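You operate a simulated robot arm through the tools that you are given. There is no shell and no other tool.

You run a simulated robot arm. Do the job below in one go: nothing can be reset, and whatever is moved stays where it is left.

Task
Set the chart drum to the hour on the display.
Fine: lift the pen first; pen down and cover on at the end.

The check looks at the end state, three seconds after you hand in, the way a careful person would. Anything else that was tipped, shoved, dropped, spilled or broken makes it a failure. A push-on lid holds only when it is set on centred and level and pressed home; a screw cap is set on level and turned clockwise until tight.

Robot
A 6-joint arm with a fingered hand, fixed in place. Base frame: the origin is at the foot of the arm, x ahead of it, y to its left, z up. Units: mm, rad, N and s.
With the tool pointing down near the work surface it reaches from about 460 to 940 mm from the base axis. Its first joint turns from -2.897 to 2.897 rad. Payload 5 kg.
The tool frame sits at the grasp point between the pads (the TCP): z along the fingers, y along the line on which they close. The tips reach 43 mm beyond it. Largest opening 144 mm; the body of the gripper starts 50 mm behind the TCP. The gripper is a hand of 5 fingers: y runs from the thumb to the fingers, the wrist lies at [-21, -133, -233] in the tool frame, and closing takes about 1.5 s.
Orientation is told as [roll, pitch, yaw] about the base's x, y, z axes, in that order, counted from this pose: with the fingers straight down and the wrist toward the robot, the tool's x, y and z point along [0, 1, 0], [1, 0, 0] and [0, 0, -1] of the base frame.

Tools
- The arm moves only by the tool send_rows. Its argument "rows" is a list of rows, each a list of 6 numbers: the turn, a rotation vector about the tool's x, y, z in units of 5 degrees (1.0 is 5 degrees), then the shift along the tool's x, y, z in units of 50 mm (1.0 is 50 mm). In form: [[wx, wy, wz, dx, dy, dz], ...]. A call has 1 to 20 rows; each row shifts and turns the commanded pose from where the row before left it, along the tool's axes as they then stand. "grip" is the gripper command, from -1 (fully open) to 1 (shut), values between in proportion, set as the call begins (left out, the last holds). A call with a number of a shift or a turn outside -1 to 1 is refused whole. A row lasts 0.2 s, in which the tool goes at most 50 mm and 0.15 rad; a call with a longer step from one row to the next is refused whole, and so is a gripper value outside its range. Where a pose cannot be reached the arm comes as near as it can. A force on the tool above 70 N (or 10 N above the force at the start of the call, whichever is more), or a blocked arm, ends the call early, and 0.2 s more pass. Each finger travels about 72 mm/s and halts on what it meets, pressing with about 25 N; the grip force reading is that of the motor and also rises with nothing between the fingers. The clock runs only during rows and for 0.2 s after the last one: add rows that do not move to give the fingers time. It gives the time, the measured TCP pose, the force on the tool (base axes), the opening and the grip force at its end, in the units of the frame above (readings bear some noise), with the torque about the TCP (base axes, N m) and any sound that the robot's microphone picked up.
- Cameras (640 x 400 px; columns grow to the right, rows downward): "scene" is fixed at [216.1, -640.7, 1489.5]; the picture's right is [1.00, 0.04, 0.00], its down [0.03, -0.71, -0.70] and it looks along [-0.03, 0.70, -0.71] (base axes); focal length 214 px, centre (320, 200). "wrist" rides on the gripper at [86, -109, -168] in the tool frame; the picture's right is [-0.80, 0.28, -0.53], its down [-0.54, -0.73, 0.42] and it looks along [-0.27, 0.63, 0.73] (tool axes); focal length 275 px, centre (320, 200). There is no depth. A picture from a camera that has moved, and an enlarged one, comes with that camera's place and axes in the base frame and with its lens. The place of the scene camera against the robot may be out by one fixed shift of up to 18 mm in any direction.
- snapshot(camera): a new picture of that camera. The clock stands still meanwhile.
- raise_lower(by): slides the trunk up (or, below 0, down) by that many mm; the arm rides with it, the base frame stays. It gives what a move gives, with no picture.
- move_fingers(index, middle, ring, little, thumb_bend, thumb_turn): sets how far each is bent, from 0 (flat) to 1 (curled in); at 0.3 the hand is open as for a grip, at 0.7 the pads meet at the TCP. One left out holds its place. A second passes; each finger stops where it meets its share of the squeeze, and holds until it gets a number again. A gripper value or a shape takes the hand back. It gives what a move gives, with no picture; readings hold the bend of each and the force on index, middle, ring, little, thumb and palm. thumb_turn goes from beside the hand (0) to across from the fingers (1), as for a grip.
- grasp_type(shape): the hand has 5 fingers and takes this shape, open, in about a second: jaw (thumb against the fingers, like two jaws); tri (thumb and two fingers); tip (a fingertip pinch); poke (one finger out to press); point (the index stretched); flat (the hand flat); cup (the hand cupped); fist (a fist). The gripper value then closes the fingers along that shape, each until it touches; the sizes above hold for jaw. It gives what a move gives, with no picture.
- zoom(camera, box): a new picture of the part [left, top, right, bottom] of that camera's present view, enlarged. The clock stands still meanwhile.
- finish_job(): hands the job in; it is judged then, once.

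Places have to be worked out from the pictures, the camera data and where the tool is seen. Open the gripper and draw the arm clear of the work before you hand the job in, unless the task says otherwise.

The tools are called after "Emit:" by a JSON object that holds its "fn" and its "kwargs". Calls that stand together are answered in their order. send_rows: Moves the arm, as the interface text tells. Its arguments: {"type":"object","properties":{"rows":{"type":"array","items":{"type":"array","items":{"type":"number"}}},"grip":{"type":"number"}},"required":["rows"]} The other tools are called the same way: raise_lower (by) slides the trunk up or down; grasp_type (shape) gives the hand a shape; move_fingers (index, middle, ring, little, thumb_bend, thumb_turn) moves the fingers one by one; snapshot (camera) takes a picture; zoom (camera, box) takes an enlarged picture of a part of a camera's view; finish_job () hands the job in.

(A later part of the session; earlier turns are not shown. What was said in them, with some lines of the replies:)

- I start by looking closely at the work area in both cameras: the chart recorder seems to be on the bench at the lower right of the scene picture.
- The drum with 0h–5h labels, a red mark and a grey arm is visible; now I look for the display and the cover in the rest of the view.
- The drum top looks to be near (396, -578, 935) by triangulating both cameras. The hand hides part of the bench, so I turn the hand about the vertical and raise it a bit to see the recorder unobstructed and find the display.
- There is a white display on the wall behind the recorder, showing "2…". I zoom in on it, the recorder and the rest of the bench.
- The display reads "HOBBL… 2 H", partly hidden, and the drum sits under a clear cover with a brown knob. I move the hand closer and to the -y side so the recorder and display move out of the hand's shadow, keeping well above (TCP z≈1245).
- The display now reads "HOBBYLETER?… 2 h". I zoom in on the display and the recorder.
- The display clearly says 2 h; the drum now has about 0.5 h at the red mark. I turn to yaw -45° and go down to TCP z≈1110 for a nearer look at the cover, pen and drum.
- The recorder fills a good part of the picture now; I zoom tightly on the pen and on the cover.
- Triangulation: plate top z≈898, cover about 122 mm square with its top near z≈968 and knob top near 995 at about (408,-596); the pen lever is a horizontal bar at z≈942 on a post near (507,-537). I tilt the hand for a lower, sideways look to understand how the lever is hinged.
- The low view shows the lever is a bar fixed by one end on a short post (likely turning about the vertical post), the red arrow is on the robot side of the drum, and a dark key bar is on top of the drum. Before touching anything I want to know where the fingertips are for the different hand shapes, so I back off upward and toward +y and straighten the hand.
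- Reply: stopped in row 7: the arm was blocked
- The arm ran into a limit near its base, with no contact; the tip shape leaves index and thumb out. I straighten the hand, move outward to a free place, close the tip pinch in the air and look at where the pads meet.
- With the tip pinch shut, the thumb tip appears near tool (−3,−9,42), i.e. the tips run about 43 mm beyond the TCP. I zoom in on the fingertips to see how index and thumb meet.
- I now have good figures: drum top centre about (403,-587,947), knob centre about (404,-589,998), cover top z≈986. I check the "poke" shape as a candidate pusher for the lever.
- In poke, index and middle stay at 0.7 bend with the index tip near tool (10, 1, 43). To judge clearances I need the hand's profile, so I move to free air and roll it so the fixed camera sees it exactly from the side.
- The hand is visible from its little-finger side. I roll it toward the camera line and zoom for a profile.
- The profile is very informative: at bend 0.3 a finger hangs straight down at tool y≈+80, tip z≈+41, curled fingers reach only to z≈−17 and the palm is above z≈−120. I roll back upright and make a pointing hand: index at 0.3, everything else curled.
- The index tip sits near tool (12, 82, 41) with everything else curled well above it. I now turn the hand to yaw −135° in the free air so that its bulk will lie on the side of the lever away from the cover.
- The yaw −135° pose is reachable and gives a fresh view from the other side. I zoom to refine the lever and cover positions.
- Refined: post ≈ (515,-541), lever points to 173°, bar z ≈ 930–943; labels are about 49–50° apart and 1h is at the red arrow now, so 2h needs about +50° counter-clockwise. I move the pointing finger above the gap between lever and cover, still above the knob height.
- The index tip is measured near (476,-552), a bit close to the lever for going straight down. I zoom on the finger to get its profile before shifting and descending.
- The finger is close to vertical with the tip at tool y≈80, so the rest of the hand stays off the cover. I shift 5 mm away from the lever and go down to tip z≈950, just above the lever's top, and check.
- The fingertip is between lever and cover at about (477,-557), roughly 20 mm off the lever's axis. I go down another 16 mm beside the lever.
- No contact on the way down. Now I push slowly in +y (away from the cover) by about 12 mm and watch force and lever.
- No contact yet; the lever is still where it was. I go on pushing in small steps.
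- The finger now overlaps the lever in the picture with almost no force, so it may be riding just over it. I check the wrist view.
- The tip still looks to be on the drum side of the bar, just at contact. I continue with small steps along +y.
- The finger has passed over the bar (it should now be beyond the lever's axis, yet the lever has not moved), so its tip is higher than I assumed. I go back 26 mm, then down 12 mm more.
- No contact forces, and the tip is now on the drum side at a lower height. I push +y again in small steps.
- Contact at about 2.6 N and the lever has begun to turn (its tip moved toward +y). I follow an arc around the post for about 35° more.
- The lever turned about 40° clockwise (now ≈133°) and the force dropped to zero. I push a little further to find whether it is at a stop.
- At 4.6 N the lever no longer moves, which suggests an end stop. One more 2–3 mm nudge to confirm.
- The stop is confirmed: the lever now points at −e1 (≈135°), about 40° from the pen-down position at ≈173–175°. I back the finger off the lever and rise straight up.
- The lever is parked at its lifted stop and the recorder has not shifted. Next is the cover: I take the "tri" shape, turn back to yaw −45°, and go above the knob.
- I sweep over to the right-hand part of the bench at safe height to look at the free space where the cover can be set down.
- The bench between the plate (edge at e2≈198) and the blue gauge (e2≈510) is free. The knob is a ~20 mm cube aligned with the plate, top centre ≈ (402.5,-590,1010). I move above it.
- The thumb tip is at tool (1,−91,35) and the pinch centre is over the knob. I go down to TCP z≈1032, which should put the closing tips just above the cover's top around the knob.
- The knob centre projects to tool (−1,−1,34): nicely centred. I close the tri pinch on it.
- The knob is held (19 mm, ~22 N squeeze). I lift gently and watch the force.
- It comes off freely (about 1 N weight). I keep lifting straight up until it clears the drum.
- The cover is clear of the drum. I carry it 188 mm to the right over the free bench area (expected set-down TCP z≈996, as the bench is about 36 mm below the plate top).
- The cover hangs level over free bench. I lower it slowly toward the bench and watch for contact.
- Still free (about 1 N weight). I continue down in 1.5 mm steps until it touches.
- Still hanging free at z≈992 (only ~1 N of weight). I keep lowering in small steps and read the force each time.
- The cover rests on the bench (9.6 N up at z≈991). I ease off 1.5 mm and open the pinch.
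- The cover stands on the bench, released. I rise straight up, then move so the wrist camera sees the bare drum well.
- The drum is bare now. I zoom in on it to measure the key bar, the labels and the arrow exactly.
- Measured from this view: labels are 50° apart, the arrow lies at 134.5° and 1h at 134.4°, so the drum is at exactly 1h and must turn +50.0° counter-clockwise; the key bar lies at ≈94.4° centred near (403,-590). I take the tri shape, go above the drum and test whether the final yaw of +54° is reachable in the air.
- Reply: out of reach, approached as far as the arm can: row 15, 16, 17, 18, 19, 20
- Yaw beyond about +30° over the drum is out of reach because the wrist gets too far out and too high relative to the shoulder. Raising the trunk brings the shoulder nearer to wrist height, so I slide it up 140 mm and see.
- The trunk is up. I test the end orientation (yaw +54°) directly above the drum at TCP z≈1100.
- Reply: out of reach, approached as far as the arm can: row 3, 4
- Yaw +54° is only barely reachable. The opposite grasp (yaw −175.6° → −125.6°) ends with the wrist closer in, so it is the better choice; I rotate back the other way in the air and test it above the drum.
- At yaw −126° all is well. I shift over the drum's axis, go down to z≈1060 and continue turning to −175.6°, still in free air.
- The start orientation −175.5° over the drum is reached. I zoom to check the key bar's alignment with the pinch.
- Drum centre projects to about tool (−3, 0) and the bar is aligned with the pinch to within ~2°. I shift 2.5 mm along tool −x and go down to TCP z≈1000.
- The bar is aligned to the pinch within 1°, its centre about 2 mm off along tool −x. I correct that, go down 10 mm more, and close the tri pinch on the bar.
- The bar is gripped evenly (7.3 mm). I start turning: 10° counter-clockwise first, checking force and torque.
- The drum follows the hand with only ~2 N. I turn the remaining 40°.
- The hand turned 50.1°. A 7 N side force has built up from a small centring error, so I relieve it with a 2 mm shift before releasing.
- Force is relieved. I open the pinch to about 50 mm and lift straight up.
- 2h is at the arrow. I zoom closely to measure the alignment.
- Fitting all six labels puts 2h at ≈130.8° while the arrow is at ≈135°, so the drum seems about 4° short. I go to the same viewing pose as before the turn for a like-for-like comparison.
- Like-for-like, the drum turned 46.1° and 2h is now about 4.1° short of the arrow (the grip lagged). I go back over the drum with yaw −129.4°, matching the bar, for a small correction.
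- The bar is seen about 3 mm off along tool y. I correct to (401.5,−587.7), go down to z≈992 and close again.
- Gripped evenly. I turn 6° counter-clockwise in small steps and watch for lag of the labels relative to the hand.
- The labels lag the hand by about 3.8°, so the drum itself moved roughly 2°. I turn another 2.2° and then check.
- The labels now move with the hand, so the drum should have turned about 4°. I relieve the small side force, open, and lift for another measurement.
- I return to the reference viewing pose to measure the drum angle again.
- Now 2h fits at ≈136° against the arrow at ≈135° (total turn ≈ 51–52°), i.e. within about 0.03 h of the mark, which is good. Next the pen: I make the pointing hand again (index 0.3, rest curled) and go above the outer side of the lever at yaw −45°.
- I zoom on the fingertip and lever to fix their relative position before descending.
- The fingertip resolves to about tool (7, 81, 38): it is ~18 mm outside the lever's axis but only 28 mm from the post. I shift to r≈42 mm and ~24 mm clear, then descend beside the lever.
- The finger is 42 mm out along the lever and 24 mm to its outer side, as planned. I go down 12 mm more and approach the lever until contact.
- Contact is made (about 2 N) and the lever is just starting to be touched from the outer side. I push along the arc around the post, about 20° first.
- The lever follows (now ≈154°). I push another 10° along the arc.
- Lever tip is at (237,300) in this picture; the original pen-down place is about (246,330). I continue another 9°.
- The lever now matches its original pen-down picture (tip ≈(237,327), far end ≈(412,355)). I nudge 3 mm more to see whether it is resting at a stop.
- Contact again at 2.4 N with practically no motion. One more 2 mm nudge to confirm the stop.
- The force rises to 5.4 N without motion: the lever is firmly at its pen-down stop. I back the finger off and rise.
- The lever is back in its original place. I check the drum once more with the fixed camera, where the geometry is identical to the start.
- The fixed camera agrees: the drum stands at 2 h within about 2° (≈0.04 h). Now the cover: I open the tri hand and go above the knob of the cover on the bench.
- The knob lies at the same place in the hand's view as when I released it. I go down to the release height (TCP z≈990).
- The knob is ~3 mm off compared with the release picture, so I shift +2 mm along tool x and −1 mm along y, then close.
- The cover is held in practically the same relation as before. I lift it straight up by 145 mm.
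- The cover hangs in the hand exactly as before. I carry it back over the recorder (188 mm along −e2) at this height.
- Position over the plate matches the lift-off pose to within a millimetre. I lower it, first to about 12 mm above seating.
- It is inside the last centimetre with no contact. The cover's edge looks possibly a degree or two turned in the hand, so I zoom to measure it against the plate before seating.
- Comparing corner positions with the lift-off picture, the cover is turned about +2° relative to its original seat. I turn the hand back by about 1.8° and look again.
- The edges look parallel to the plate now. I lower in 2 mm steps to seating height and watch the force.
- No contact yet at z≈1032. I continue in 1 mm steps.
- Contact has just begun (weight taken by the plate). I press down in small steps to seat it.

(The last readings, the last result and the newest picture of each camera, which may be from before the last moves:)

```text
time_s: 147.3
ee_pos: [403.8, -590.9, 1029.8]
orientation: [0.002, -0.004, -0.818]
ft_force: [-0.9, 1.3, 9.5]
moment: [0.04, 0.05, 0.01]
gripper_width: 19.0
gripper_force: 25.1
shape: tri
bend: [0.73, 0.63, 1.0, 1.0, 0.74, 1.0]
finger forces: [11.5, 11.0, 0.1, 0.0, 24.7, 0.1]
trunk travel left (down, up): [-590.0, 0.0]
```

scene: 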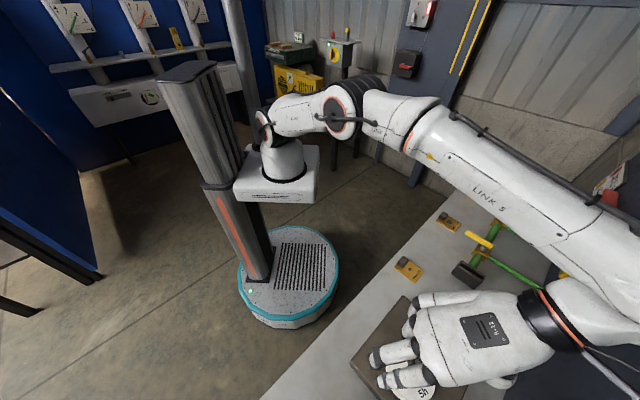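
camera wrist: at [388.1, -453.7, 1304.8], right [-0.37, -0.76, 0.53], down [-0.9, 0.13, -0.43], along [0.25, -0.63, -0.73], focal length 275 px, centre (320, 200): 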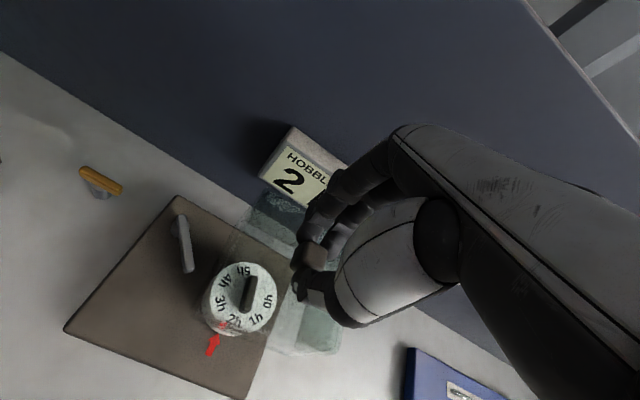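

9.5 N, level (tiny moments). I press a bit further, to about 20 N.

Emit:
{"fn": "send_rows", "kwargs": {"rows": [[0, 0, 0, 0, 0, 0.02], [0, 0, 0, 0, 0, 0.02]]}}

```text
time_s: 147.9
ee_pos: [404.9, -590.9, 1030.2]
orientation: [0.0, -0.006, -0.819]
ft_force: [-0.7, 0.3, 22.3]
moment: [0.05, -0.03, -0.01]
gripper_width: 19.4
gripper_force: 25.2
shape: tri
bend: [0.73, 0.63, 1.0, 1.0, 0.74, 1.0]
finger forces: [13.1, 12.5, 0.0, 0.0, 27.6, 0.1]
trunk travel left (down, up): [-590.0, 0.0]
```

22 N with no further travel: it is seated. I ease off and release the knob.

Emit:
{"fn": "send_rows", "kwargs": {"rows": [[0, 0, 0, 0, 0, -0.03], [0, 0, 0, 0, 0, -0.03], [0, 0, 0, 0, 0, 0]]}}

Emit:
{"fn": "send_rows", "kwargs": {"rows": [[0, 0, 0, 0, 0, 0], [0, 0, 0, 0, 0, 0], [0, 0, 0, 0, 0, 0], [0, 0, 0, 0, 0, 0], [0, 0, 0, 0, 0, 0], [0, 0, 0, 0, 0, 0], [0, 0, 0, 0, 0, 0]], "grip": -0.5}}

Emit:
{"fn": "zoom", "kwargs": {"camera": "wrist", "box": [160, 160, 400, 360]}}

```text
time_s: 148.7
ee_pos: [404.8, -590.5, 1030.5]
orientation: [0.001, -0.004, -0.82]
ft_force: [2.0, -4.0, 13.0]
moment: [-0.13, -0.11, -0.03]
gripper_width: 19.6
gripper_force: 25.1
shape: tri
bend: [0.73, 0.63, 1.0, 1.0, 0.74, 1.0]
finger forces: [14.2, 13.4, 0.0, 0.0, 25.1, 0.0]
trunk travel left (down, up): [-590.0, 0.0]
```

```text
time_s: 150.3
ee_pos: [405.3, -591.9, 1030.7]
orientation: [0.0, 0.0, -0.817]
ft_force: [0.0, -0.2, -0.4]
moment: [0.02, -0.01, -0.03]
gripper_width: 107.7
gripper_force: 0.1
shape: tri
bend: [0.26, 0.36, 0.99, 0.99, 0.56, 0.99]
finger forces: [0.1, 0.1, 0.1, 0.0, 0.0, 0.0]
trunk travel left (down, up): [-590.0, 0.0]
```

```text
2.00 times, centred on (280, 260) of wrist
camera zoom: at [393.0, -453.8, 1197.4], right [-0.39, -0.75, 0.53], down [-0.89, 0.16, -0.43], along [0.23, -0.64, -0.73], focal length 551 px, centre (400, 80)
```

zoom: 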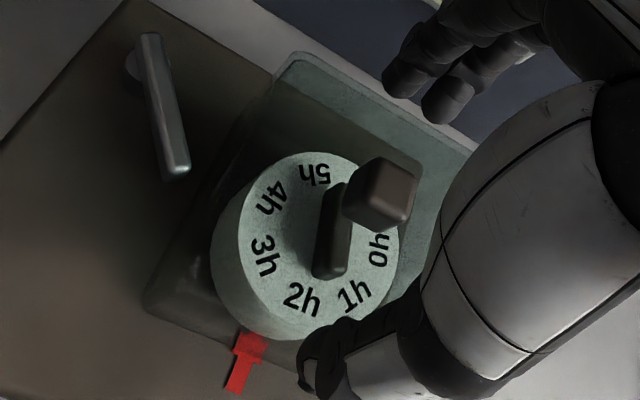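

The cover stands by itself around the drum. I rise and go to the first reference viewpoint to compare its seat with the initial picture.

Emit:
{"fn": "send_rows", "kwargs": {"rows": [[0, 0, 0, 0, 0, -0.3], [0, 0, 0, 0, 0, -0.6], [0, 0, 0, 0, 0, -0.7], [0, 0, -0.36, 0, 0, 0], [0, 0, 0, -0.43, -0.613, 0], [0, 0, 0, -0.43, -0.613, 0], [0, 0, 0, -0.43, -0.613, 0], [0, 0, 0, 0, 0, 0], [0, 0, 0, 0, 0, 0]]}}

Emit:
{"fn": "zoom", "kwargs": {"camera": "wrist", "box": [170, 130, 310, 280]}}

Emit:
{"fn": "zoom", "kwargs": {"camera": "scene", "box": [330, 280, 520, 400]}}

```text
time_s: 152.3
ee_pos: [293.1, -569.5, 1110.0]
orientation: [0.0, -0.001, -0.787]
ft_force: [0.1, -1.0, 0.3]
moment: [0.02, 0.01, -0.02]
gripper_width: 107.8
gripper_force: 0.1
shape: tri
bend: [0.26, 0.36, 0.99, 0.99, 0.56, 0.99]
finger forces: [0.0, 0.0, 0.0, 0.0, 0.0, 0.0]
trunk travel left (down, up): [-590.0, 0.0]
```

```text
2.67 times, centred on (240, 205) of wrist
camera zoom: at [277.4, -433.1, 1276.5], right [-0.37, -0.76, 0.53], down [-0.9, 0.13, -0.43], along [0.25, -0.63, -0.73], focal length 734 px, centre (533, 187)
```

zoom: 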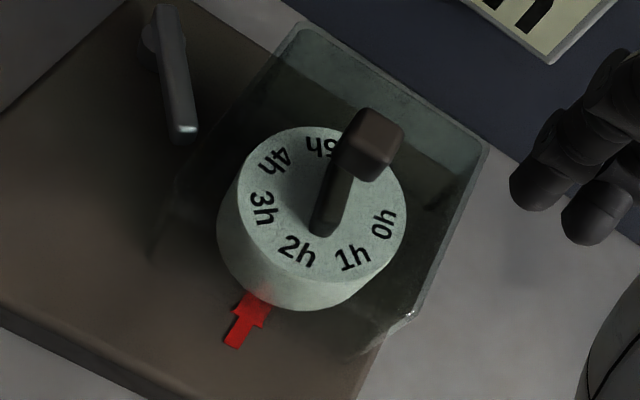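

```text
3.33 times, centred on (425, 340) of scene
camera zoom: at [216.1, -640.7, 1489.5], right [1.0, 0.04, 0.0], down [0.03, -0.71, -0.7], along [-0.03, 0.7, -0.71], focal length 715 px, centre (-30, -267)
```

zoom: 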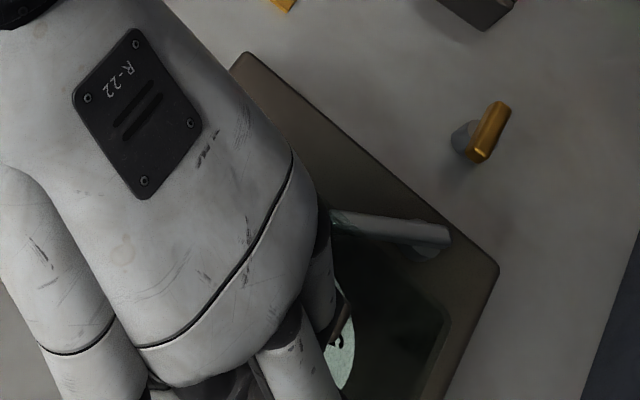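

The seat looks close to the initial one but perhaps a few mm and a degree or two off. I zoom on the cover's outline to measure it.

Emit:
{"fn": "zoom", "kwargs": {"camera": "wrist", "box": [180, 200, 300, 290]}}

Emit:
{"fn": "zoom", "kwargs": {"camera": "wrist", "box": [200, 125, 320, 215]}}

```text
4.44 times, centred on (240, 245) of wrist
camera zoom: at [277.4, -433.1, 1276.5], right [-0.37, -0.76, 0.53], down [-0.9, 0.13, -0.43], along [0.25, -0.63, -0.73], focal length 1224 px, centre (676, 0)
```

zoom: 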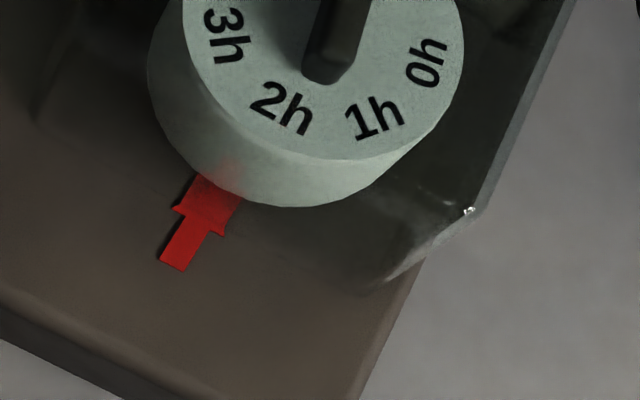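

```text
4.44 times, centred on (260, 170) of wrist
camera zoom: at [277.4, -433.1, 1276.5], right [-0.37, -0.76, 0.53], down [-0.9, 0.13, -0.43], along [0.25, -0.63, -0.73], focal length 1224 px, centre (587, 333)
```

zoom: 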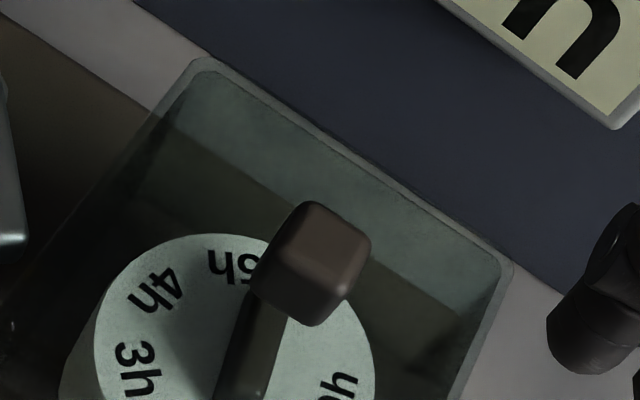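

For a like-for-like comparison I repeat the exact zoom windows used at the start from this viewpoint.

Emit:
{"fn": "zoom", "kwargs": {"camera": "wrist", "box": [100, 80, 340, 300]}}

```text
1.82 times, centred on (220, 190) of wrist
camera zoom: at [277.4, -433.1, 1276.5], right [-0.37, -0.76, 0.53], down [-0.9, 0.13, -0.43], along [0.25, -0.63, -0.73], focal length 500 px, centre (502, 218)
```

zoom: 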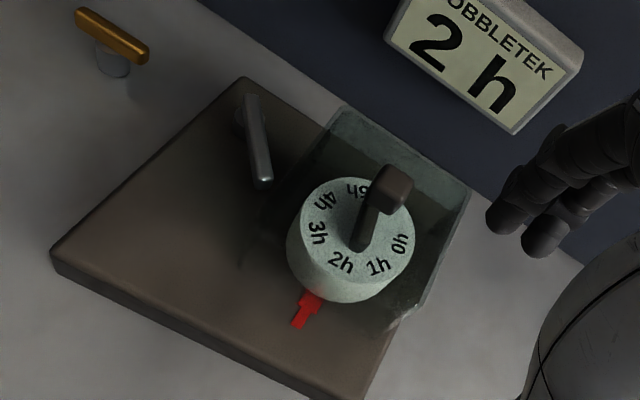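

Static features agree to 2–3 px, but the knob and corners hint at a small offset. The fixed camera gives the cleanest comparison, so I move the arm clear and repeat the very first scene zoom.

Emit:
{"fn": "send_rows", "kwargs": {"rows": [[0, 0, 0, 0.6, -0.127, -0.4], [0, 0, 0, 0.75, -0.127, -0.4], [0, 0, 0, 0.75, -0.127, -0.4], [0, 0, 0, 0.75, -0.127, -0.3], [0, 0, 0, 0.75, -0.127, -0.2], [0, 0, 0, 0.75, -0.127, -0.2], [0, 0, 0, 0.75, -0.127, 0], [0, 0, 0, 0.75, -0.127, 0], [0, 0, 0, 0.75, -0.127, 0], [0, 0, 0, 0.75, -0.127, 0]]}}

Emit:
{"fn": "zoom", "kwargs": {"camera": "scene", "box": [330, 280, 520, 400]}}

Emit:
{"fn": "zoom", "kwargs": {"camera": "scene", "box": [360, 310, 460, 400]}}

```text
time_s: 154.5
ee_pos: [510.6, -268.4, 1205.1]
orientation: [0.0, -0.001, -0.788]
ft_force: [0.9, 0.2, 1.1]
moment: [-0.01, 0.0, -0.03]
gripper_width: 107.8
gripper_force: 0.1
shape: tri
bend: [0.26, 0.36, 0.99, 0.99, 0.56, 0.99]
finger forces: [0.0, 0.0, 0.1, 0.0, 0.0, 0.0]
trunk travel left (down, up): [-590.0, 0.0]
```

```text
3.33 times, centred on (425, 340) of scene
camera zoom: at [216.1, -640.7, 1489.5], right [1.0, 0.04, 0.0], down [0.03, -0.71, -0.7], along [-0.03, 0.7, -0.71], focal length 715 px, centre (-30, -267)
```

zoom: 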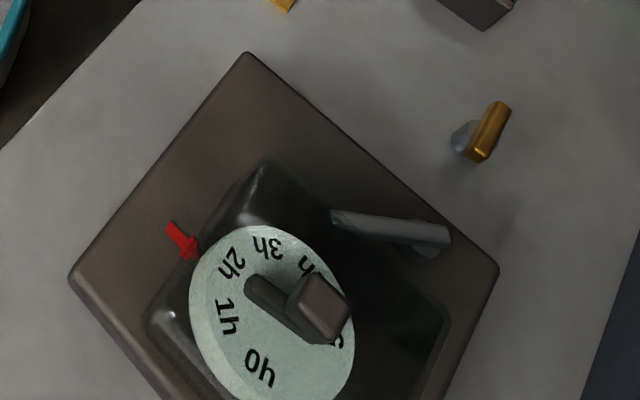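

```text
4.44 times, centred on (410, 355) of scene
camera zoom: at [216.1, -640.7, 1489.5], right [1.0, 0.04, 0.0], down [0.03, -0.71, -0.7], along [-0.03, 0.7, -0.71], focal length 953 px, centre (-80, -489)
```

zoom: 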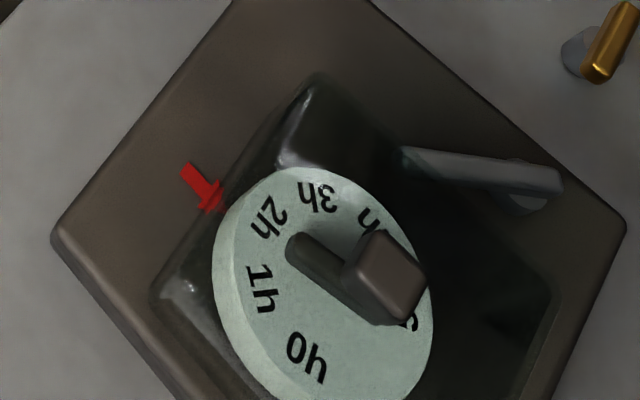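

The fixed camera shows the cover about 4–5 mm too far toward the wall (and perhaps turned slightly), so it is worth correcting. First I take a straight-down wrist view for exact measurements: I go back over the recorder and tilt the hand so the camera looks vertically.

Emit:
{"fn": "send_rows", "kwargs": {"rows": [[0, 0, 0, -0.776, 0.231, 0.11], [0, 0, 0, -0.776, 0.231, 0.11], [0, 0, 0, -0.776, 0.231, 0.11], [0, 0, 0, -0.776, 0.231, 0.11], [0, 0, 0, -0.776, 0.231, 0.11], [0, 0, 0, -0.776, 0.231, 0.11], [0, 0, 0, -0.776, 0.231, 0.11], [0, 0, 0, -0.776, 0.231, 0.11], [0, 0, 0, -0.776, 0.231, 0.11], [0, 0, 0, -0.776, 0.231, 0.11]]}}

Emit:
{"fn": "send_rows", "kwargs": {"rows": [[0.92, 0.39, 0, 0, 0, 0], [0.92, 0.39, 0, 0, 0, 0], [0.92, 0.39, 0, 0, 0, 0], [0.92, 0.39, 0, 0, 0, 0], [0.92, 0.39, 0, 0, 0, 0], [0.92, 0.39, 0, 0, 0, 0], [0.92, 0.39, 0, 0, 0, 0], [0.92, 0.39, 0, 0, 0, 0], [0.55, 0.23, 0, 0, 0, 0], [0, 0, 0, 0, 0, 0]]}}

Emit:
{"fn": "snapshot", "kwargs": {"camera": "wrist"}}

```text
time_s: 156.7
ee_pos: [316.4, -624.4, 1148.5]
orientation: [0.002, -0.002, -0.788]
ft_force: [0.2, -1.1, -0.5]
moment: [0.0, 0.01, 0.0]
gripper_width: 108.0
gripper_force: 0.1
shape: tri
bend: [0.26, 0.36, 0.99, 0.99, 0.56, 0.99]
finger forces: [0.1, 0.1, 0.0, 0.0, 0.0, 0.0]
trunk travel left (down, up): [-590.0, 0.0]
```

```text
time_s: 158.9
ee_pos: [316.9, -620.2, 1147.4]
orientation: [0.316, 0.63, -0.685]
ft_force: [-0.9, -0.5, 0.1]
moment: [-0.03, 0.02, 0.05]
gripper_width: 107.4
gripper_force: 0.1
shape: tri
bend: [0.26, 0.36, 0.99, 0.99, 0.56, 0.99]
finger forces: [0.0, 0.0, 0.1, 0.0, 0.0, 0.0]
out of reach, approached as far as the arm can: row 8, 9
trunk travel left (down, up): [-590.0, 0.0]
```

```text
taken
camera wrist: at [352.2, -611.4, 1362.9], right [-0.29, -0.96, 0.04], down [-0.96, 0.29, -0.03], along [0.02, -0.05, -1.0], focal length 275 px, centre (320, 200)
```

wrist: 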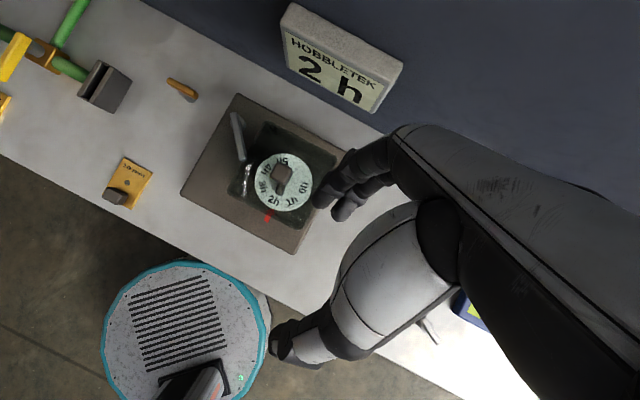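

Excellent: the camera now looks straight down. I zoom in on the recorder to measure the cover against drum and plate.

Emit:
{"fn": "zoom", "kwargs": {"camera": "wrist", "box": [180, 90, 345, 255]}}

Emit:
{"fn": "zoom", "kwargs": {"camera": "wrist", "box": [225, 115, 345, 235]}}

```text
2.42 times, centred on (262, 172) of wrist
camera zoom: at [352.2, -611.4, 1362.9], right [-0.29, -0.96, 0.04], down [-0.96, 0.29, -0.03], along [0.02, -0.05, -1.0], focal length 667 px, centre (459, 267)
```

zoom: 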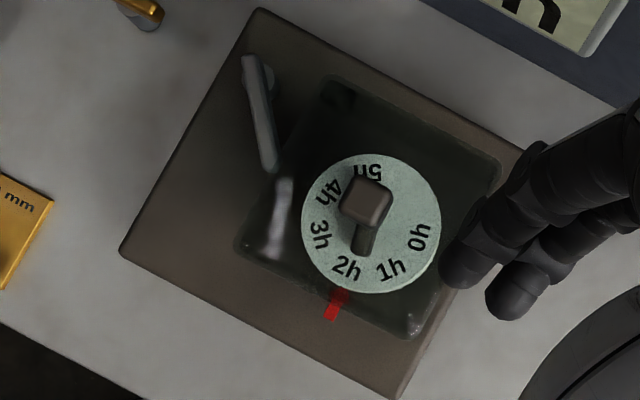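

```text
3.33 times, centred on (285, 175) of wrist
camera zoom: at [352.2, -611.4, 1362.9], right [-0.29, -0.96, 0.04], down [-0.96, 0.29, -0.03], along [0.02, -0.05, -1.0], focal length 918 px, centre (437, 283)
```

zoom: 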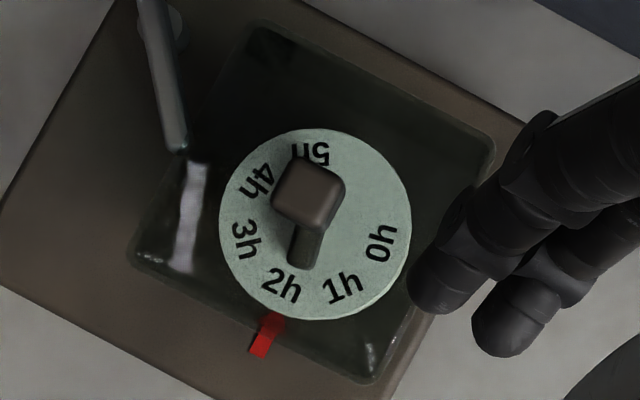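

The straight-down view confirms it: the cover is offset about 5 mm toward the wall and turned about +2°, evidently because the fingers drag it slightly on release (this happened at both releases). I untilt the hand to regrasp and correct it.

Emit:
{"fn": "send_rows", "kwargs": {"rows": [[-0.55, -0.23, 0, 0, 0, 0], [-0.92, -0.39, 0, 0, 0, 0], [-0.92, -0.39, 0, 0, 0, 0], [-0.92, -0.39, 0, 0, 0, 0], [-0.92, -0.39, 0, 0, 0, 0], [-0.92, -0.39, 0, 0, 0, 0], [-0.92, -0.39, 0, 0, 0, 0], [-0.92, -0.39, 0, 0, 0, 0], [-0.92, -0.39, 0, 0, 0, 0], [0, 0, 0, 0, 0, 0]]}}

```text
time_s: 161.1
ee_pos: [317.7, -620.1, 1148.5]
orientation: [-0.021, -0.052, -0.788]
ft_force: [-0.8, -0.1, -0.2]
moment: [-0.02, 0.01, 0.0]
gripper_width: 108.0
gripper_force: 0.0
shape: tri
bend: [0.26, 0.36, 0.99, 0.99, 0.56, 0.99]
finger forces: [0.1, 0.0, 0.0, 0.0, 0.1, 0.0]
trunk travel left (down, up): [-590.0, 0.0]
```

I level the hand (small residual tilt), align it to the cover's present yaw (−0.752) and go above the knob.

Emit:
{"fn": "send_rows", "kwargs": {"rows": [[0.596, 0.24, 0, 0, 0, 0], [0, 0, -0.41, 0, 0, 0], [0, 0, 0, 0.537, 0.317, 0.3], [0, 0, 0, 0.537, 0.317, 0.3], [0, 0, 0, 0.537, 0.317, 0.4], [0, 0, 0, 0, 0, 0], [0, 0, 0, 0, 0, 0]], "grip": -1}}

Emit:
{"fn": "zoom", "kwargs": {"camera": "wrist", "box": [160, 180, 400, 380]}}

```text
time_s: 162.7
ee_pos: [406.3, -595.0, 1098.5]
orientation: [0.003, 0.0, -0.752]
ft_force: [-1.6, -0.4, -0.4]
moment: [-0.01, -0.02, 0.02]
gripper_width: 143.7
gripper_force: 0.1
shape: tri
bend: [0.3, 0.3, 0.99, 0.99, 0.3, 0.98]
finger forces: [0.0, 0.0, 0.1, 0.0, 0.0, 0.0]
trunk travel left (down, up): [-590.0, 0.0]
```

```text
2.00 times, centred on (280, 280) of wrist
camera zoom: at [386.0, -457.9, 1266.2], right [-0.34, -0.78, 0.53], down [-0.9, 0.1, -0.42], along [0.28, -0.62, -0.73], focal length 551 px, centre (400, 40)
```

zoom: 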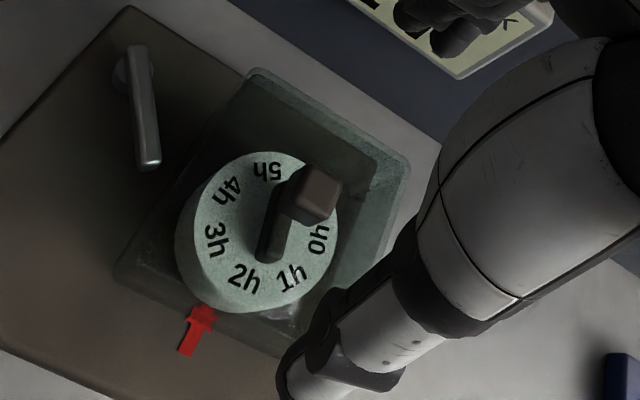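

Level, and the knob is centred under the pinch. I go down to z≈1031 and take a reference picture before closing.

Emit:
{"fn": "send_rows", "kwargs": {"rows": [[0, 0, 0, 0, 0, 0.4], [0, 0, 0, 0, 0, 0.4], [0, 0, 0, 0, 0, 0.3], [0, 0, 0, 0, 0, 0.24], [0, 0, 0, 0, 0, 0], [0, 0, 0, 0, 0, 0]]}}

Emit:
{"fn": "zoom", "kwargs": {"camera": "wrist", "box": [160, 160, 400, 360]}}

```text
time_s: 164.1
ee_pos: [408.3, -592.9, 1034.0]
orientation: [0.001, 0.0, -0.752]
ft_force: [-0.3, 0.0, 0.5]
moment: [0.01, 0.0, 0.01]
gripper_width: 143.9
gripper_force: 0.0
shape: tri
bend: [0.3, 0.3, 0.99, 0.99, 0.3, 0.98]
finger forces: [0.1, 0.0, 0.1, 0.0, 0.0, 0.0]
trunk travel left (down, up): [-590.0, 0.0]
```

```text
2.00 times, centred on (280, 260) of wrist
camera zoom: at [386.4, -457.4, 1199.8], right [-0.34, -0.78, 0.53], down [-0.9, 0.1, -0.42], along [0.27, -0.62, -0.73], focal length 551 px, centre (400, 80)
```

zoom: 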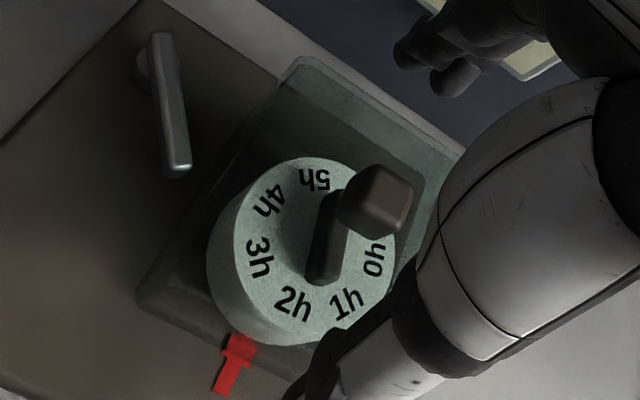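

Relative to the drum the knob is about 6–7 mm too far toward the wall. I centre the hand on it (2.5 mm along tool y) and close.

Emit:
{"fn": "send_rows", "kwargs": {"rows": [[0, 0, 0, 0.01, 0.05, 0.03], [0, 0, 0, 0, 0, 0]]}}

Emit:
{"fn": "send_rows", "kwargs": {"rows": [[0, 0, 0, 0, 0, 0], [0, 0, 0, 0, 0, 0], [0, 0, 0, 0, 0, 0], [0, 0, 0, 0, 0, 0], [0, 0, 0, 0, 0, 0], [0, 0, 0, 0, 0, 0], [0, 0, 0, 0, 0, 0], [0, 0, 0, 0, 0, 0], [0, 0, 0, 0, 0, 0]], "grip": 1}}

Emit:
{"fn": "zoom", "kwargs": {"camera": "wrist", "box": [160, 160, 400, 360]}}

```text
time_s: 164.7
ee_pos: [409.4, -595.0, 1030.5]
orientation: [0.003, -0.002, -0.751]
ft_force: [0.5, 0.0, -0.8]
moment: [-0.03, 0.0, -0.02]
gripper_width: 143.5
gripper_force: 0.0
shape: tri
bend: [0.3, 0.3, 0.99, 0.99, 0.3, 0.98]
finger forces: [0.0, 0.1, 0.0, 0.0, 0.1, 0.1]
trunk travel left (down, up): [-590.0, 0.0]
```

```text
time_s: 166.7
ee_pos: [410.0, -594.3, 1031.8]
orientation: [0.001, 0.0, -0.753]
ft_force: [0.1, 0.7, -0.9]
moment: [0.01, -0.02, -0.02]
gripper_width: 19.3
gripper_force: 25.4
shape: tri
bend: [0.72, 0.65, 1.0, 1.0, 0.74, 1.0]
finger forces: [10.6, 10.7, 0.1, 0.0, 21.8, 0.0]
trunk travel left (down, up): [-590.0, 0.0]
```

```text
2.00 times, centred on (280, 260) of wrist
camera zoom: at [388.7, -458.8, 1198.1], right [-0.34, -0.78, 0.53], down [-0.9, 0.1, -0.42], along [0.27, -0.62, -0.73], focal length 551 px, centre (400, 80)
```

zoom: 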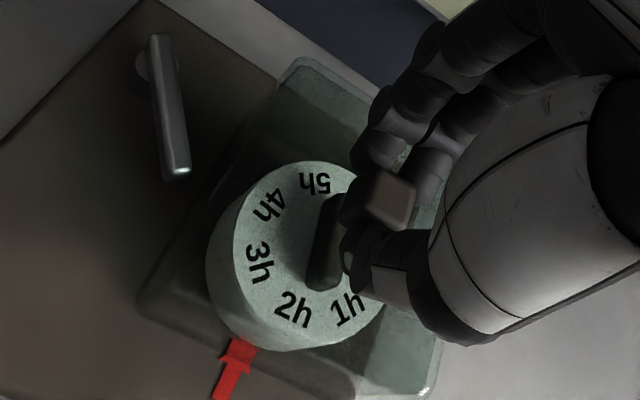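

The finger bends are now identical to those of the very first grasp, so the hand pose difference (5.9, −3.8 mm, +1.9°) is exactly the cover's error. I lift 5 mm, move back by that amount and check the pose against the first grasp (404.1,−590.5, yaw −0.786).

Emit:
{"fn": "send_rows", "kwargs": {"rows": [[0, 0, 0, 0, 0, -0.05], [0, 0, 0, 0, 0, -0.05], [0, 0, 0, -0.012, -0.069, 0], [0, 0, 0, -0.013, -0.069, 0], [0, 0, 0.19, 0, 0, 0], [0, 0, 0.19, 0, 0, 0], [0, 0, 0, 0, 0, 0], [0, 0, 0, 0, 0, 0]]}}

Emit:
{"fn": "zoom", "kwargs": {"camera": "wrist", "box": [160, 160, 400, 360]}}

```text
time_s: 168.5
ee_pos: [403.3, -591.0, 1035.0]
orientation: [0.001, 0.0, -0.785]
ft_force: [0.3, -0.1, -2.0]
moment: [-0.02, 0.01, -0.03]
gripper_width: 19.5
gripper_force: 25.1
shape: tri
bend: [0.72, 0.65, 1.0, 1.0, 0.74, 1.0]
finger forces: [10.6, 10.8, 0.1, 0.1, 21.8, 0.1]
trunk travel left (down, up): [-590.0, 0.0]
```

```text
2.00 times, centred on (280, 260) of wrist
camera zoom: at [387.1, -454.4, 1202.7], right [-0.36, -0.76, 0.53], down [-0.9, 0.13, -0.42], along [0.25, -0.63, -0.73], focal length 551 px, centre (400, 80)
```

zoom: 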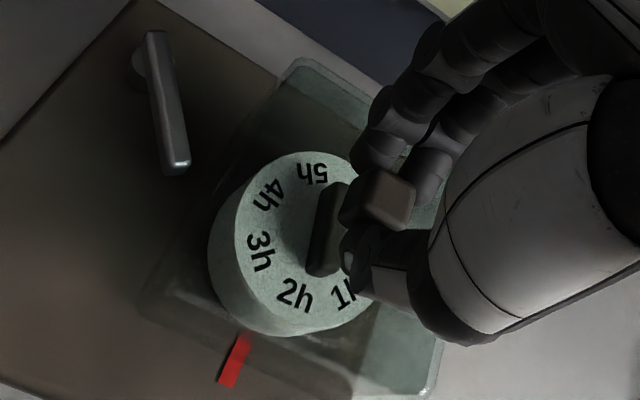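

The camera pose matches the first grasp within half a millimetre, and the picture matches the initial one. I lower gently to first contact.

Emit:
{"fn": "send_rows", "kwargs": {"rows": [[0, 0, 0, 0, 0, 0.03], [0, 0, 0, 0, 0, 0.03], [0, 0, 0, 0, 0, 0]]}}

Emit:
{"fn": "send_rows", "kwargs": {"rows": [[0, 0, 0, 0, 0, 0.015], [0, 0, 0, 0, 0, 0.015], [0, 0, 0, 0, 0, 0]]}}

```text
time_s: 169.3
ee_pos: [403.3, -591.1, 1032.8]
orientation: [0.003, 0.001, -0.785]
ft_force: [0.1, -0.4, -1.4]
moment: [0.02, -0.01, -0.03]
gripper_width: 19.4
gripper_force: 24.9
shape: tri
bend: [0.72, 0.65, 1.0, 1.0, 0.74, 1.0]
finger forces: [10.6, 10.8, 0.1, 0.0, 21.8, 0.1]
trunk travel left (down, up): [-590.0, 0.0]
```

```text
time_s: 170.1
ee_pos: [403.1, -590.8, 1030.7]
orientation: [0.003, 0.001, -0.783]
ft_force: [-0.9, -0.1, -0.2]
moment: [-0.02, 0.01, 0.0]
gripper_width: 19.2
gripper_force: 24.7
shape: tri
bend: [0.72, 0.65, 1.0, 1.0, 0.74, 1.0]
finger forces: [10.7, 10.8, 0.1, 0.0, 21.8, 0.0]
trunk travel left (down, up): [-590.0, 0.0]
```

First contact is reached with almost zero load. I lower half a millimetre more, then open the fingers in small steps so that nothing is dragged.

Emit:
{"fn": "send_rows", "kwargs": {"rows": [[0, 0, 0, 0, 0, 0.012], [0, 0, 0, 0, 0, 0]]}}

Emit:
{"fn": "send_rows", "kwargs": {"rows": [[0, 0, 0, 0, 0, 0], [0, 0, 0, 0, 0, 0], [0, 0, 0, 0, 0, 0]], "grip": 0.68}}

Emit:
{"fn": "zoom", "kwargs": {"camera": "wrist", "box": [160, 160, 400, 360]}}

```text
time_s: 170.7
ee_pos: [404.1, -590.7, 1029.2]
orientation: [0.003, 0.0, -0.785]
ft_force: [-0.5, 1.1, 0.0]
moment: [-0.01, -0.04, 0.01]
gripper_width: 19.3
gripper_force: 24.8
shape: tri
bend: [0.72, 0.65, 1.0, 1.0, 0.74, 1.0]
finger forces: [10.9, 10.7, 0.0, 0.0, 22.3, 0.0]
trunk travel left (down, up): [-590.0, 0.0]
```

```text
time_s: 171.5
ee_pos: [404.0, -590.1, 1030.0]
orientation: [0.001, -0.001, -0.786]
ft_force: [-1.1, 0.6, 0.2]
moment: [0.03, 0.02, 0.02]
gripper_width: 22.7
gripper_force: 0.0
shape: tri
bend: [0.73, 0.61, 0.99, 0.99, 0.74, 1.0]
finger forces: [0.0, 0.0, 0.0, 0.0, 0.6, 0.0]
trunk travel left (down, up): [-590.0, 0.0]
```

```text
2.00 times, centred on (280, 260) of wrist
camera zoom: at [386.9, -454.1, 1197.6], right [-0.36, -0.76, 0.53], down [-0.9, 0.13, -0.42], along [0.25, -0.63, -0.73], focal length 551 px, centre (400, 80)
```

zoom: 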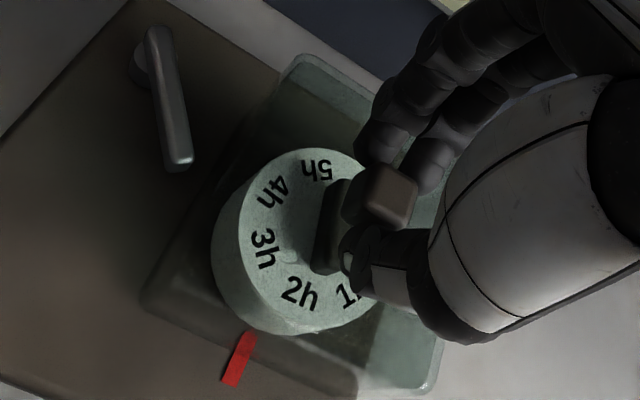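

The squeeze is gone (forces zero) and the cover hasn't moved. I open further in steps, watching the cover.

Emit:
{"fn": "send_rows", "kwargs": {"rows": [[0, 0, 0, 0, 0, 0], [0, 0, 0, 0, 0, 0], [0, 0, 0, 0, 0, 0]], "grip": 0.45}}

Emit:
{"fn": "zoom", "kwargs": {"camera": "wrist", "box": [160, 160, 400, 360]}}

```text
time_s: 172.3
ee_pos: [403.8, -590.8, 1030.3]
orientation: [0.002, -0.001, -0.787]
ft_force: [0.7, -0.3, 0.9]
moment: [0.03, -0.02, -0.04]
gripper_width: 39.3
gripper_force: 0.0
shape: tri
bend: [0.74, 0.55, 0.99, 0.99, 0.74, 1.0]
finger forces: [0.0, 0.1, 0.0, 0.0, 0.0, 0.0]
trunk travel left (down, up): [-590.0, 0.0]
```

```text
2.00 times, centred on (280, 260) of wrist
camera zoom: at [387.0, -454.2, 1197.5], right [-0.36, -0.76, 0.53], down [-0.9, 0.13, -0.42], along [0.25, -0.63, -0.73], focal length 551 px, centre (400, 80)
```

zoom: 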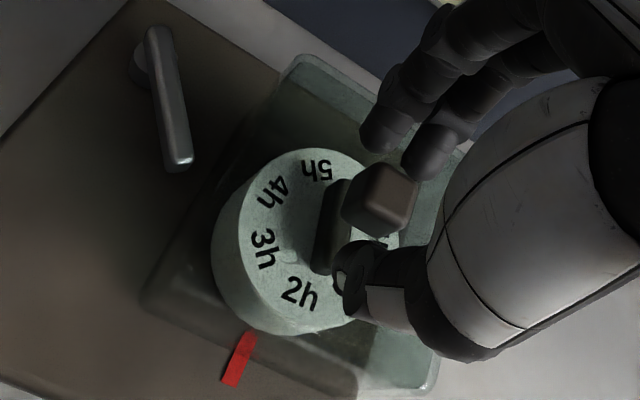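

The cover stayed put this time. I open wider, rise, and will then press it home from above with closed fingertips on the knob.

Emit:
{"fn": "send_rows", "kwargs": {"rows": [[0, 0, 0, 0, 0, 0], [0, 0, 0, 0, 0, 0], [0, 0, 0, 0, 0, 0], [0, 0, 0, 0, 0, -0.3], [0, 0, 0, 0, 0, -0.5], [0, 0, 0, 0, 0, -0.6], [0, 0, 0, 0, 0, 0]], "grip": -0.1}}

Emit:
{"fn": "send_rows", "kwargs": {"rows": [[0, 0, 0, 0, 0, 0], [0, 0, 0, 0, 0, 0], [0, 0, 0, 0, 0, 0], [0, 0, 0, 0, 0, 0], [0, 0, 0, 0, 0, 0], [0, 0, 0, 0, 0, 0], [0, 0, 0, 0, 0, 0], [0, 0, 0, 0, 0, 0]], "grip": 1}}

Emit:
{"fn": "zoom", "kwargs": {"camera": "wrist", "box": [180, 180, 400, 360]}}

```text
time_s: 173.9
ee_pos: [403.8, -590.9, 1101.2]
orientation: [0.001, 0.003, -0.786]
ft_force: [0.2, 0.5, 1.0]
moment: [0.0, 0.06, 0.02]
gripper_width: 78.6
gripper_force: 0.0
shape: tri
bend: [0.74, 0.43, 0.99, 0.99, 0.68, 1.0]
finger forces: [0.0, 0.1, 0.0, 0.0, 0.1, 0.0]
trunk travel left (down, up): [-590.0, 0.0]
```

```text
time_s: 175.7
ee_pos: [403.0, -590.2, 1099.7]
orientation: [0.002, 0.0, -0.786]
ft_force: [0.0, -0.4, -0.1]
moment: [-0.02, -0.02, -0.03]
gripper_width: 0.0
gripper_force: 24.8
shape: tri
bend: [0.7, 0.7, 1.0, 1.0, 0.59, 1.0]
finger forces: [0.0, 0.1, 0.0, 0.1, 0.1, 0.1]
trunk travel left (down, up): [-590.0, 0.0]
```

```text
2.22 times, centred on (290, 270) of wrist
camera zoom: at [387.6, -454.0, 1268.0], right [-0.36, -0.76, 0.53], down [-0.9, 0.13, -0.42], along [0.25, -0.63, -0.73], focal length 612 px, centre (387, 44)
```

zoom: 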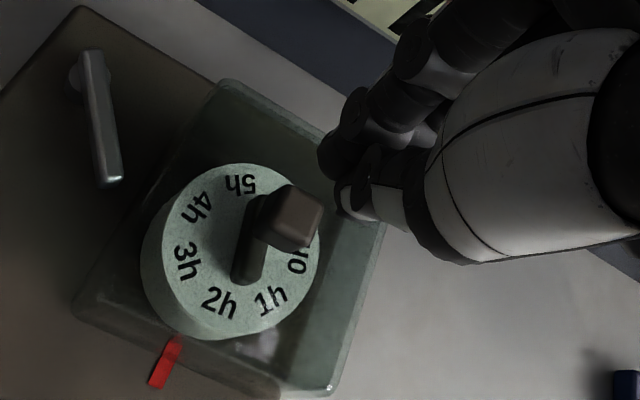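

The closed tips are right above the knob. I go down to just above it, then press in small steps.

Emit:
{"fn": "send_rows", "kwargs": {"rows": [[0, 0, 0, 0, 0.05, 0.3], [0, 0, 0, 0, 0, 0.3], [0, 0, 0, 0, 0, 0.2], [0, 0, 0, 0, 0, 0]]}}

Emit:
{"fn": "send_rows", "kwargs": {"rows": [[0, 0, 0, 0, 0, 0.03], [0, 0, 0, 0, 0, 0.03], [0, 0, 0, 0, 0, 0.03]]}}

```text
time_s: 176.7
ee_pos: [406.2, -592.5, 1058.8]
orientation: [0.003, 0.0, -0.786]
ft_force: [0.2, -0.7, -0.6]
moment: [0.01, -0.05, -0.03]
gripper_width: 0.0
gripper_force: 25.2
shape: tri
bend: [0.7, 0.7, 1.0, 1.0, 0.59, 1.0]
finger forces: [0.0, 0.0, 0.1, 0.1, 0.1, 0.0]
trunk travel left (down, up): [-590.0, 0.0]
```

```text
time_s: 177.5
ee_pos: [405.1, -592.9, 1056.1]
orientation: [0.001, 0.002, -0.788]
ft_force: [0.8, -0.1, 1.1]
moment: [0.0, 0.02, -0.01]
gripper_width: 0.0
gripper_force: 25.2
shape: tri
bend: [0.7, 0.7, 1.0, 1.0, 0.59, 1.0]
finger forces: [0.0, 0.0, 0.0, 0.1, 0.0, 0.0]
trunk travel left (down, up): [-590.0, 0.0]
```

Emit:
{"fn": "zoom", "kwargs": {"camera": "wrist", "box": [200, 180, 380, 340]}}

Emit:
{"fn": "send_rows", "kwargs": {"rows": [[0, 0, 0, 0, 0, 0.03], [0, 0, 0, 0, 0, 0.03]]}}

```text
2.50 times, centred on (290, 260) of wrist
camera zoom: at [389.1, -456.1, 1223.3], right [-0.36, -0.76, 0.53], down [-0.9, 0.13, -0.42], along [0.25, -0.63, -0.73], focal length 688 px, centre (395, 50)
```

zoom: 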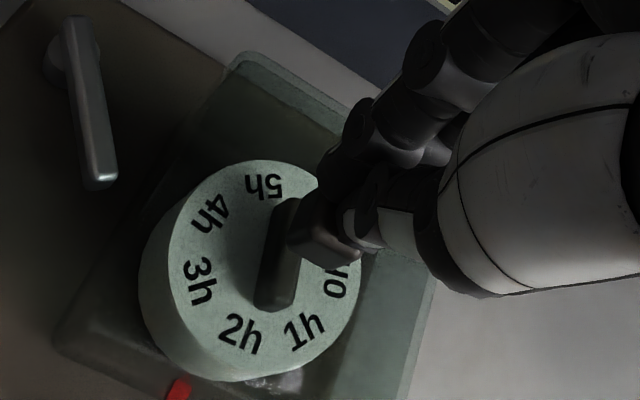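

```text
time_s: 178.1
ee_pos: [406.3, -592.9, 1055.4]
orientation: [0.0, -0.004, -0.787]
ft_force: [-0.6, 2.4, 16.6]
moment: [0.27, 0.11, -0.02]
gripper_width: 0.1
gripper_force: 25.0
shape: tri
bend: [0.7, 0.7, 1.0, 1.0, 0.59, 1.0]
finger forces: [0.1, 0.0, 0.0, 0.1, 39.1, 0.0]
trunk travel left (down, up): [-590.0, 0.0]
```

16.6 N straight down on the knob with hardly any side force. One slight further press, then I withdraw straight up.

Emit:
{"fn": "send_rows", "kwargs": {"rows": [[0, 0, 0, 0, 0, 0.02], [0, 0, 0, 0, 0, 0]]}}

Emit:
{"fn": "send_rows", "kwargs": {"rows": [[0, 0, 0, 0, 0, -0.1], [0, 0, 0, 0, 0, -0.3], [0, 0, 0, 0, 0, -0.6], [0, 0, 0, 0, 0, -0.6], [0, 0, 0, 0, 0, -0.6], [0, 0, 0, 0, 0, 0]]}}

Emit:
{"fn": "zoom", "kwargs": {"camera": "wrist", "box": [180, 180, 400, 360]}}

```text
time_s: 178.7
ee_pos: [404.8, -592.3, 1056.0]
orientation: [0.001, -0.004, -0.786]
ft_force: [0.1, 1.0, 29.7]
moment: [0.32, 0.12, 0.0]
gripper_width: 0.0
gripper_force: 25.0
shape: tri
bend: [0.7, 0.7, 1.0, 1.0, 0.6, 1.0]
finger forces: [0.1, 0.0, 0.0, 0.0, 52.0, 0.0]
trunk travel left (down, up): [-590.0, 0.0]
```

```text
time_s: 180.1
ee_pos: [405.0, -593.0, 1161.3]
orientation: [0.003, 0.003, -0.785]
ft_force: [-0.4, 0.3, -0.3]
moment: [0.0, -0.01, 0.01]
gripper_width: 0.0
gripper_force: 25.2
shape: tri
bend: [0.7, 0.7, 1.0, 1.0, 0.6, 1.0]
finger forces: [0.0, 0.0, 0.1, 0.0, 0.0, 0.0]
trunk travel left (down, up): [-590.0, 0.0]
```

```text
2.22 times, centred on (290, 270) of wrist
camera zoom: at [388.7, -456.3, 1329.2], right [-0.36, -0.76, 0.53], down [-0.9, 0.13, -0.42], along [0.25, -0.63, -0.73], focal length 612 px, centre (387, 44)
```

zoom: 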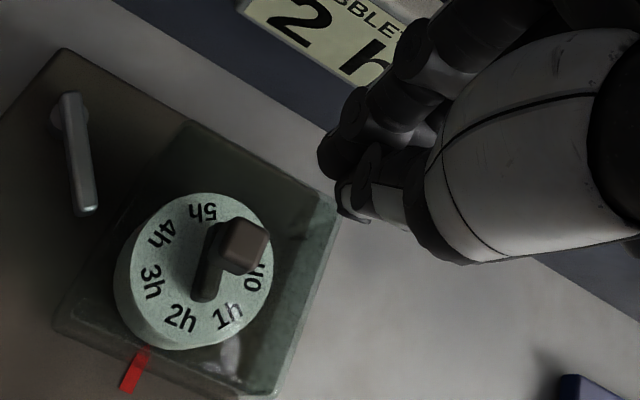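

The cover was pressed with 30 N and looks seated. I open the hand, move the arm clear and compare with the very first fixed-camera picture.

Emit:
{"fn": "send_rows", "kwargs": {"rows": [[0, 0, 0, 0.75, -0.2, -0.1], [0, 0, 0, 0.75, -0.25, -0.1], [0, 0, 0, 0.75, -0.25, -0.1], [0, 0, 0, 0.75, -0.25, -0.1], [0, 0, 0, 0.75, -0.25, -0.1], [0, 0, 0, 0.75, -0.25, -0.1], [0, 0, 0, 0.75, -0.25, -0.1], [0, 0, 0, 0.75, -0.25, -0.1]], "grip": -1}}

Emit:
{"fn": "zoom", "kwargs": {"camera": "scene", "box": [330, 280, 520, 400]}}

Emit:
{"fn": "snapshot", "kwargs": {"camera": "scene"}}

```text
time_s: 181.9
ee_pos: [548.9, -311.1, 1202.1]
orientation: [0.002, 0.0, -0.788]
ft_force: [-0.2, 0.0, 0.2]
moment: [0.02, -0.02, 0.0]
gripper_width: 143.7
gripper_force: 0.0
shape: tri
bend: [0.3, 0.3, 0.99, 0.99, 0.3, 0.98]
finger forces: [0.0, 0.0, 0.1, 0.1, 0.0, 0.0]
trunk travel left (down, up): [-590.0, 0.0]
```

```text
3.33 times, centred on (425, 340) of scene
camera zoom: at [216.1, -640.7, 1489.5], right [1.0, 0.04, 0.0], down [0.03, -0.71, -0.7], along [-0.03, 0.7, -0.71], focal length 715 px, centre (-30, -267)
```

zoom: 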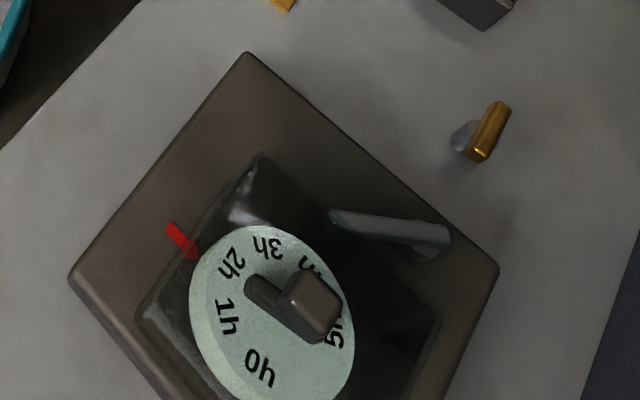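

```text
taken
```

scene: 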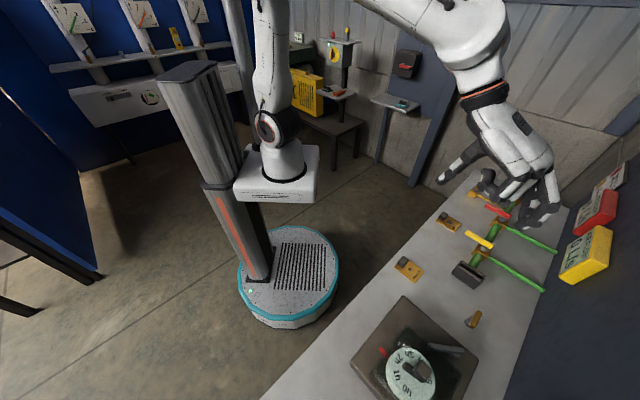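

Cover corners and knob now agree with the initial picture to within about 2–4 px (≈1–2 mm), the lever is at pen-down, and the drum shows 2h at the arrow. I take one last look from the wrist for levelness and at the neighbouring items.

Emit:
{"fn": "snapshot", "kwargs": {"camera": "wrist"}}

Emit:
{"fn": "zoom", "kwargs": {"camera": "scene", "box": [360, 310, 460, 400]}}

```text
taken
camera wrist: at [532.2, -173.8, 1369.3], right [-0.36, -0.76, 0.53], down [-0.9, 0.13, -0.42], along [0.25, -0.63, -0.73], focal length 275 px, centre (320, 200)
```

wrist: 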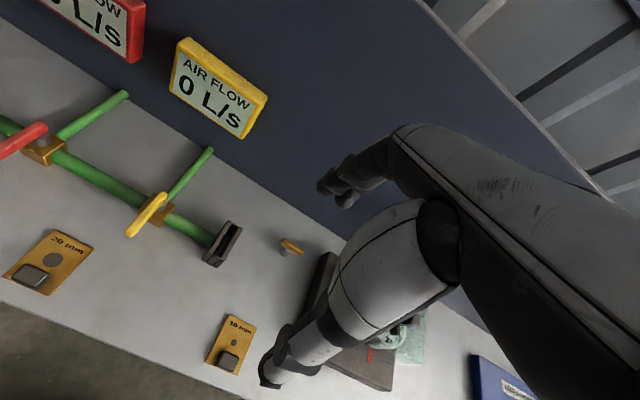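

```text
4.44 times, centred on (410, 355) of scene
camera zoom: at [216.1, -640.7, 1489.5], right [1.0, 0.04, 0.0], down [0.03, -0.71, -0.7], along [-0.03, 0.7, -0.71], focal length 953 px, centre (-80, -489)
```

zoom: 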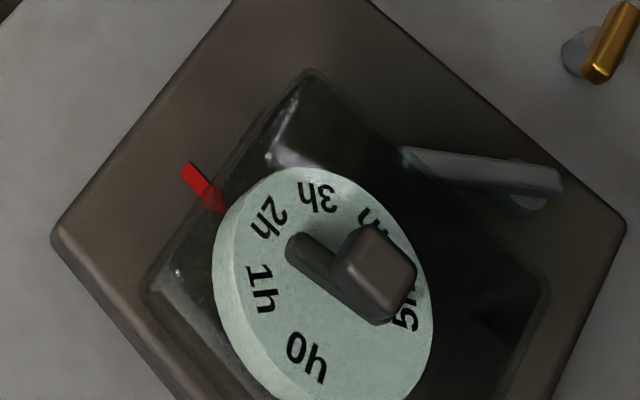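

Everything is in order: drum at 2h, pen lever at its down stop, cover seated, neighbours untouched. I raise the open hand a little more, clear of the work, and then hand in.

Emit:
{"fn": "send_rows", "kwargs": {"rows": [[0, 0, 0, 0.3, -0.3, -0.5], [0, 0, 0, 0.3, -0.3, -0.5], [0, 0, 0, 0, 0, 0]]}}

Emit:
{"fn": "finish_job", "kwargs": {}}

```text
time_s: 182.7
ee_pos: [548.6, -269.4, 1250.6]
orientation: [0.002, -0.001, -0.785]
ft_force: [-0.2, -0.1, -0.5]
moment: [-0.04, -0.04, -0.02]
gripper_width: 143.8
gripper_force: 0.0
shape: tri
bend: [0.3, 0.3, 0.99, 0.99, 0.3, 0.98]
finger forces: [0.1, 0.0, 0.0, 0.1, 0.0, 0.0]
trunk travel left (down, up): [-590.0, 0.0]
```

```text
The job is handed in.
```

The chart drum is set to 2 h, the hour on the display. The pen is down, the cover is back on, and the job is handed in. I have not been told the result of the check.

- **Drum:** I turned it from 1 h to 2 h. The 2h label sits about 2° past the red arrow, roughly 0.04 h. I measured this from both cameras and left it, because correcting it would have meant lifting the pen again.
- **Pen:** I lifted it to its stop before turning the drum. Afterwards I pushed it back until it rested on its lower stop.
- **Cover:** My first placement was about 5–7 mm off and turned by about 2°. I took it up again, set it straight and pressed it down with about 30 N. Against the picture from the start it is within about 1–2 mm.
- **Everything else:** The last pictures show nothing else moved. I set the cover down on free bench to the right of the recorder while I worked. The gripper is open and the arm is clear. The trunk is still 140 mm higher than at the start, because I raised it to reach the drum.
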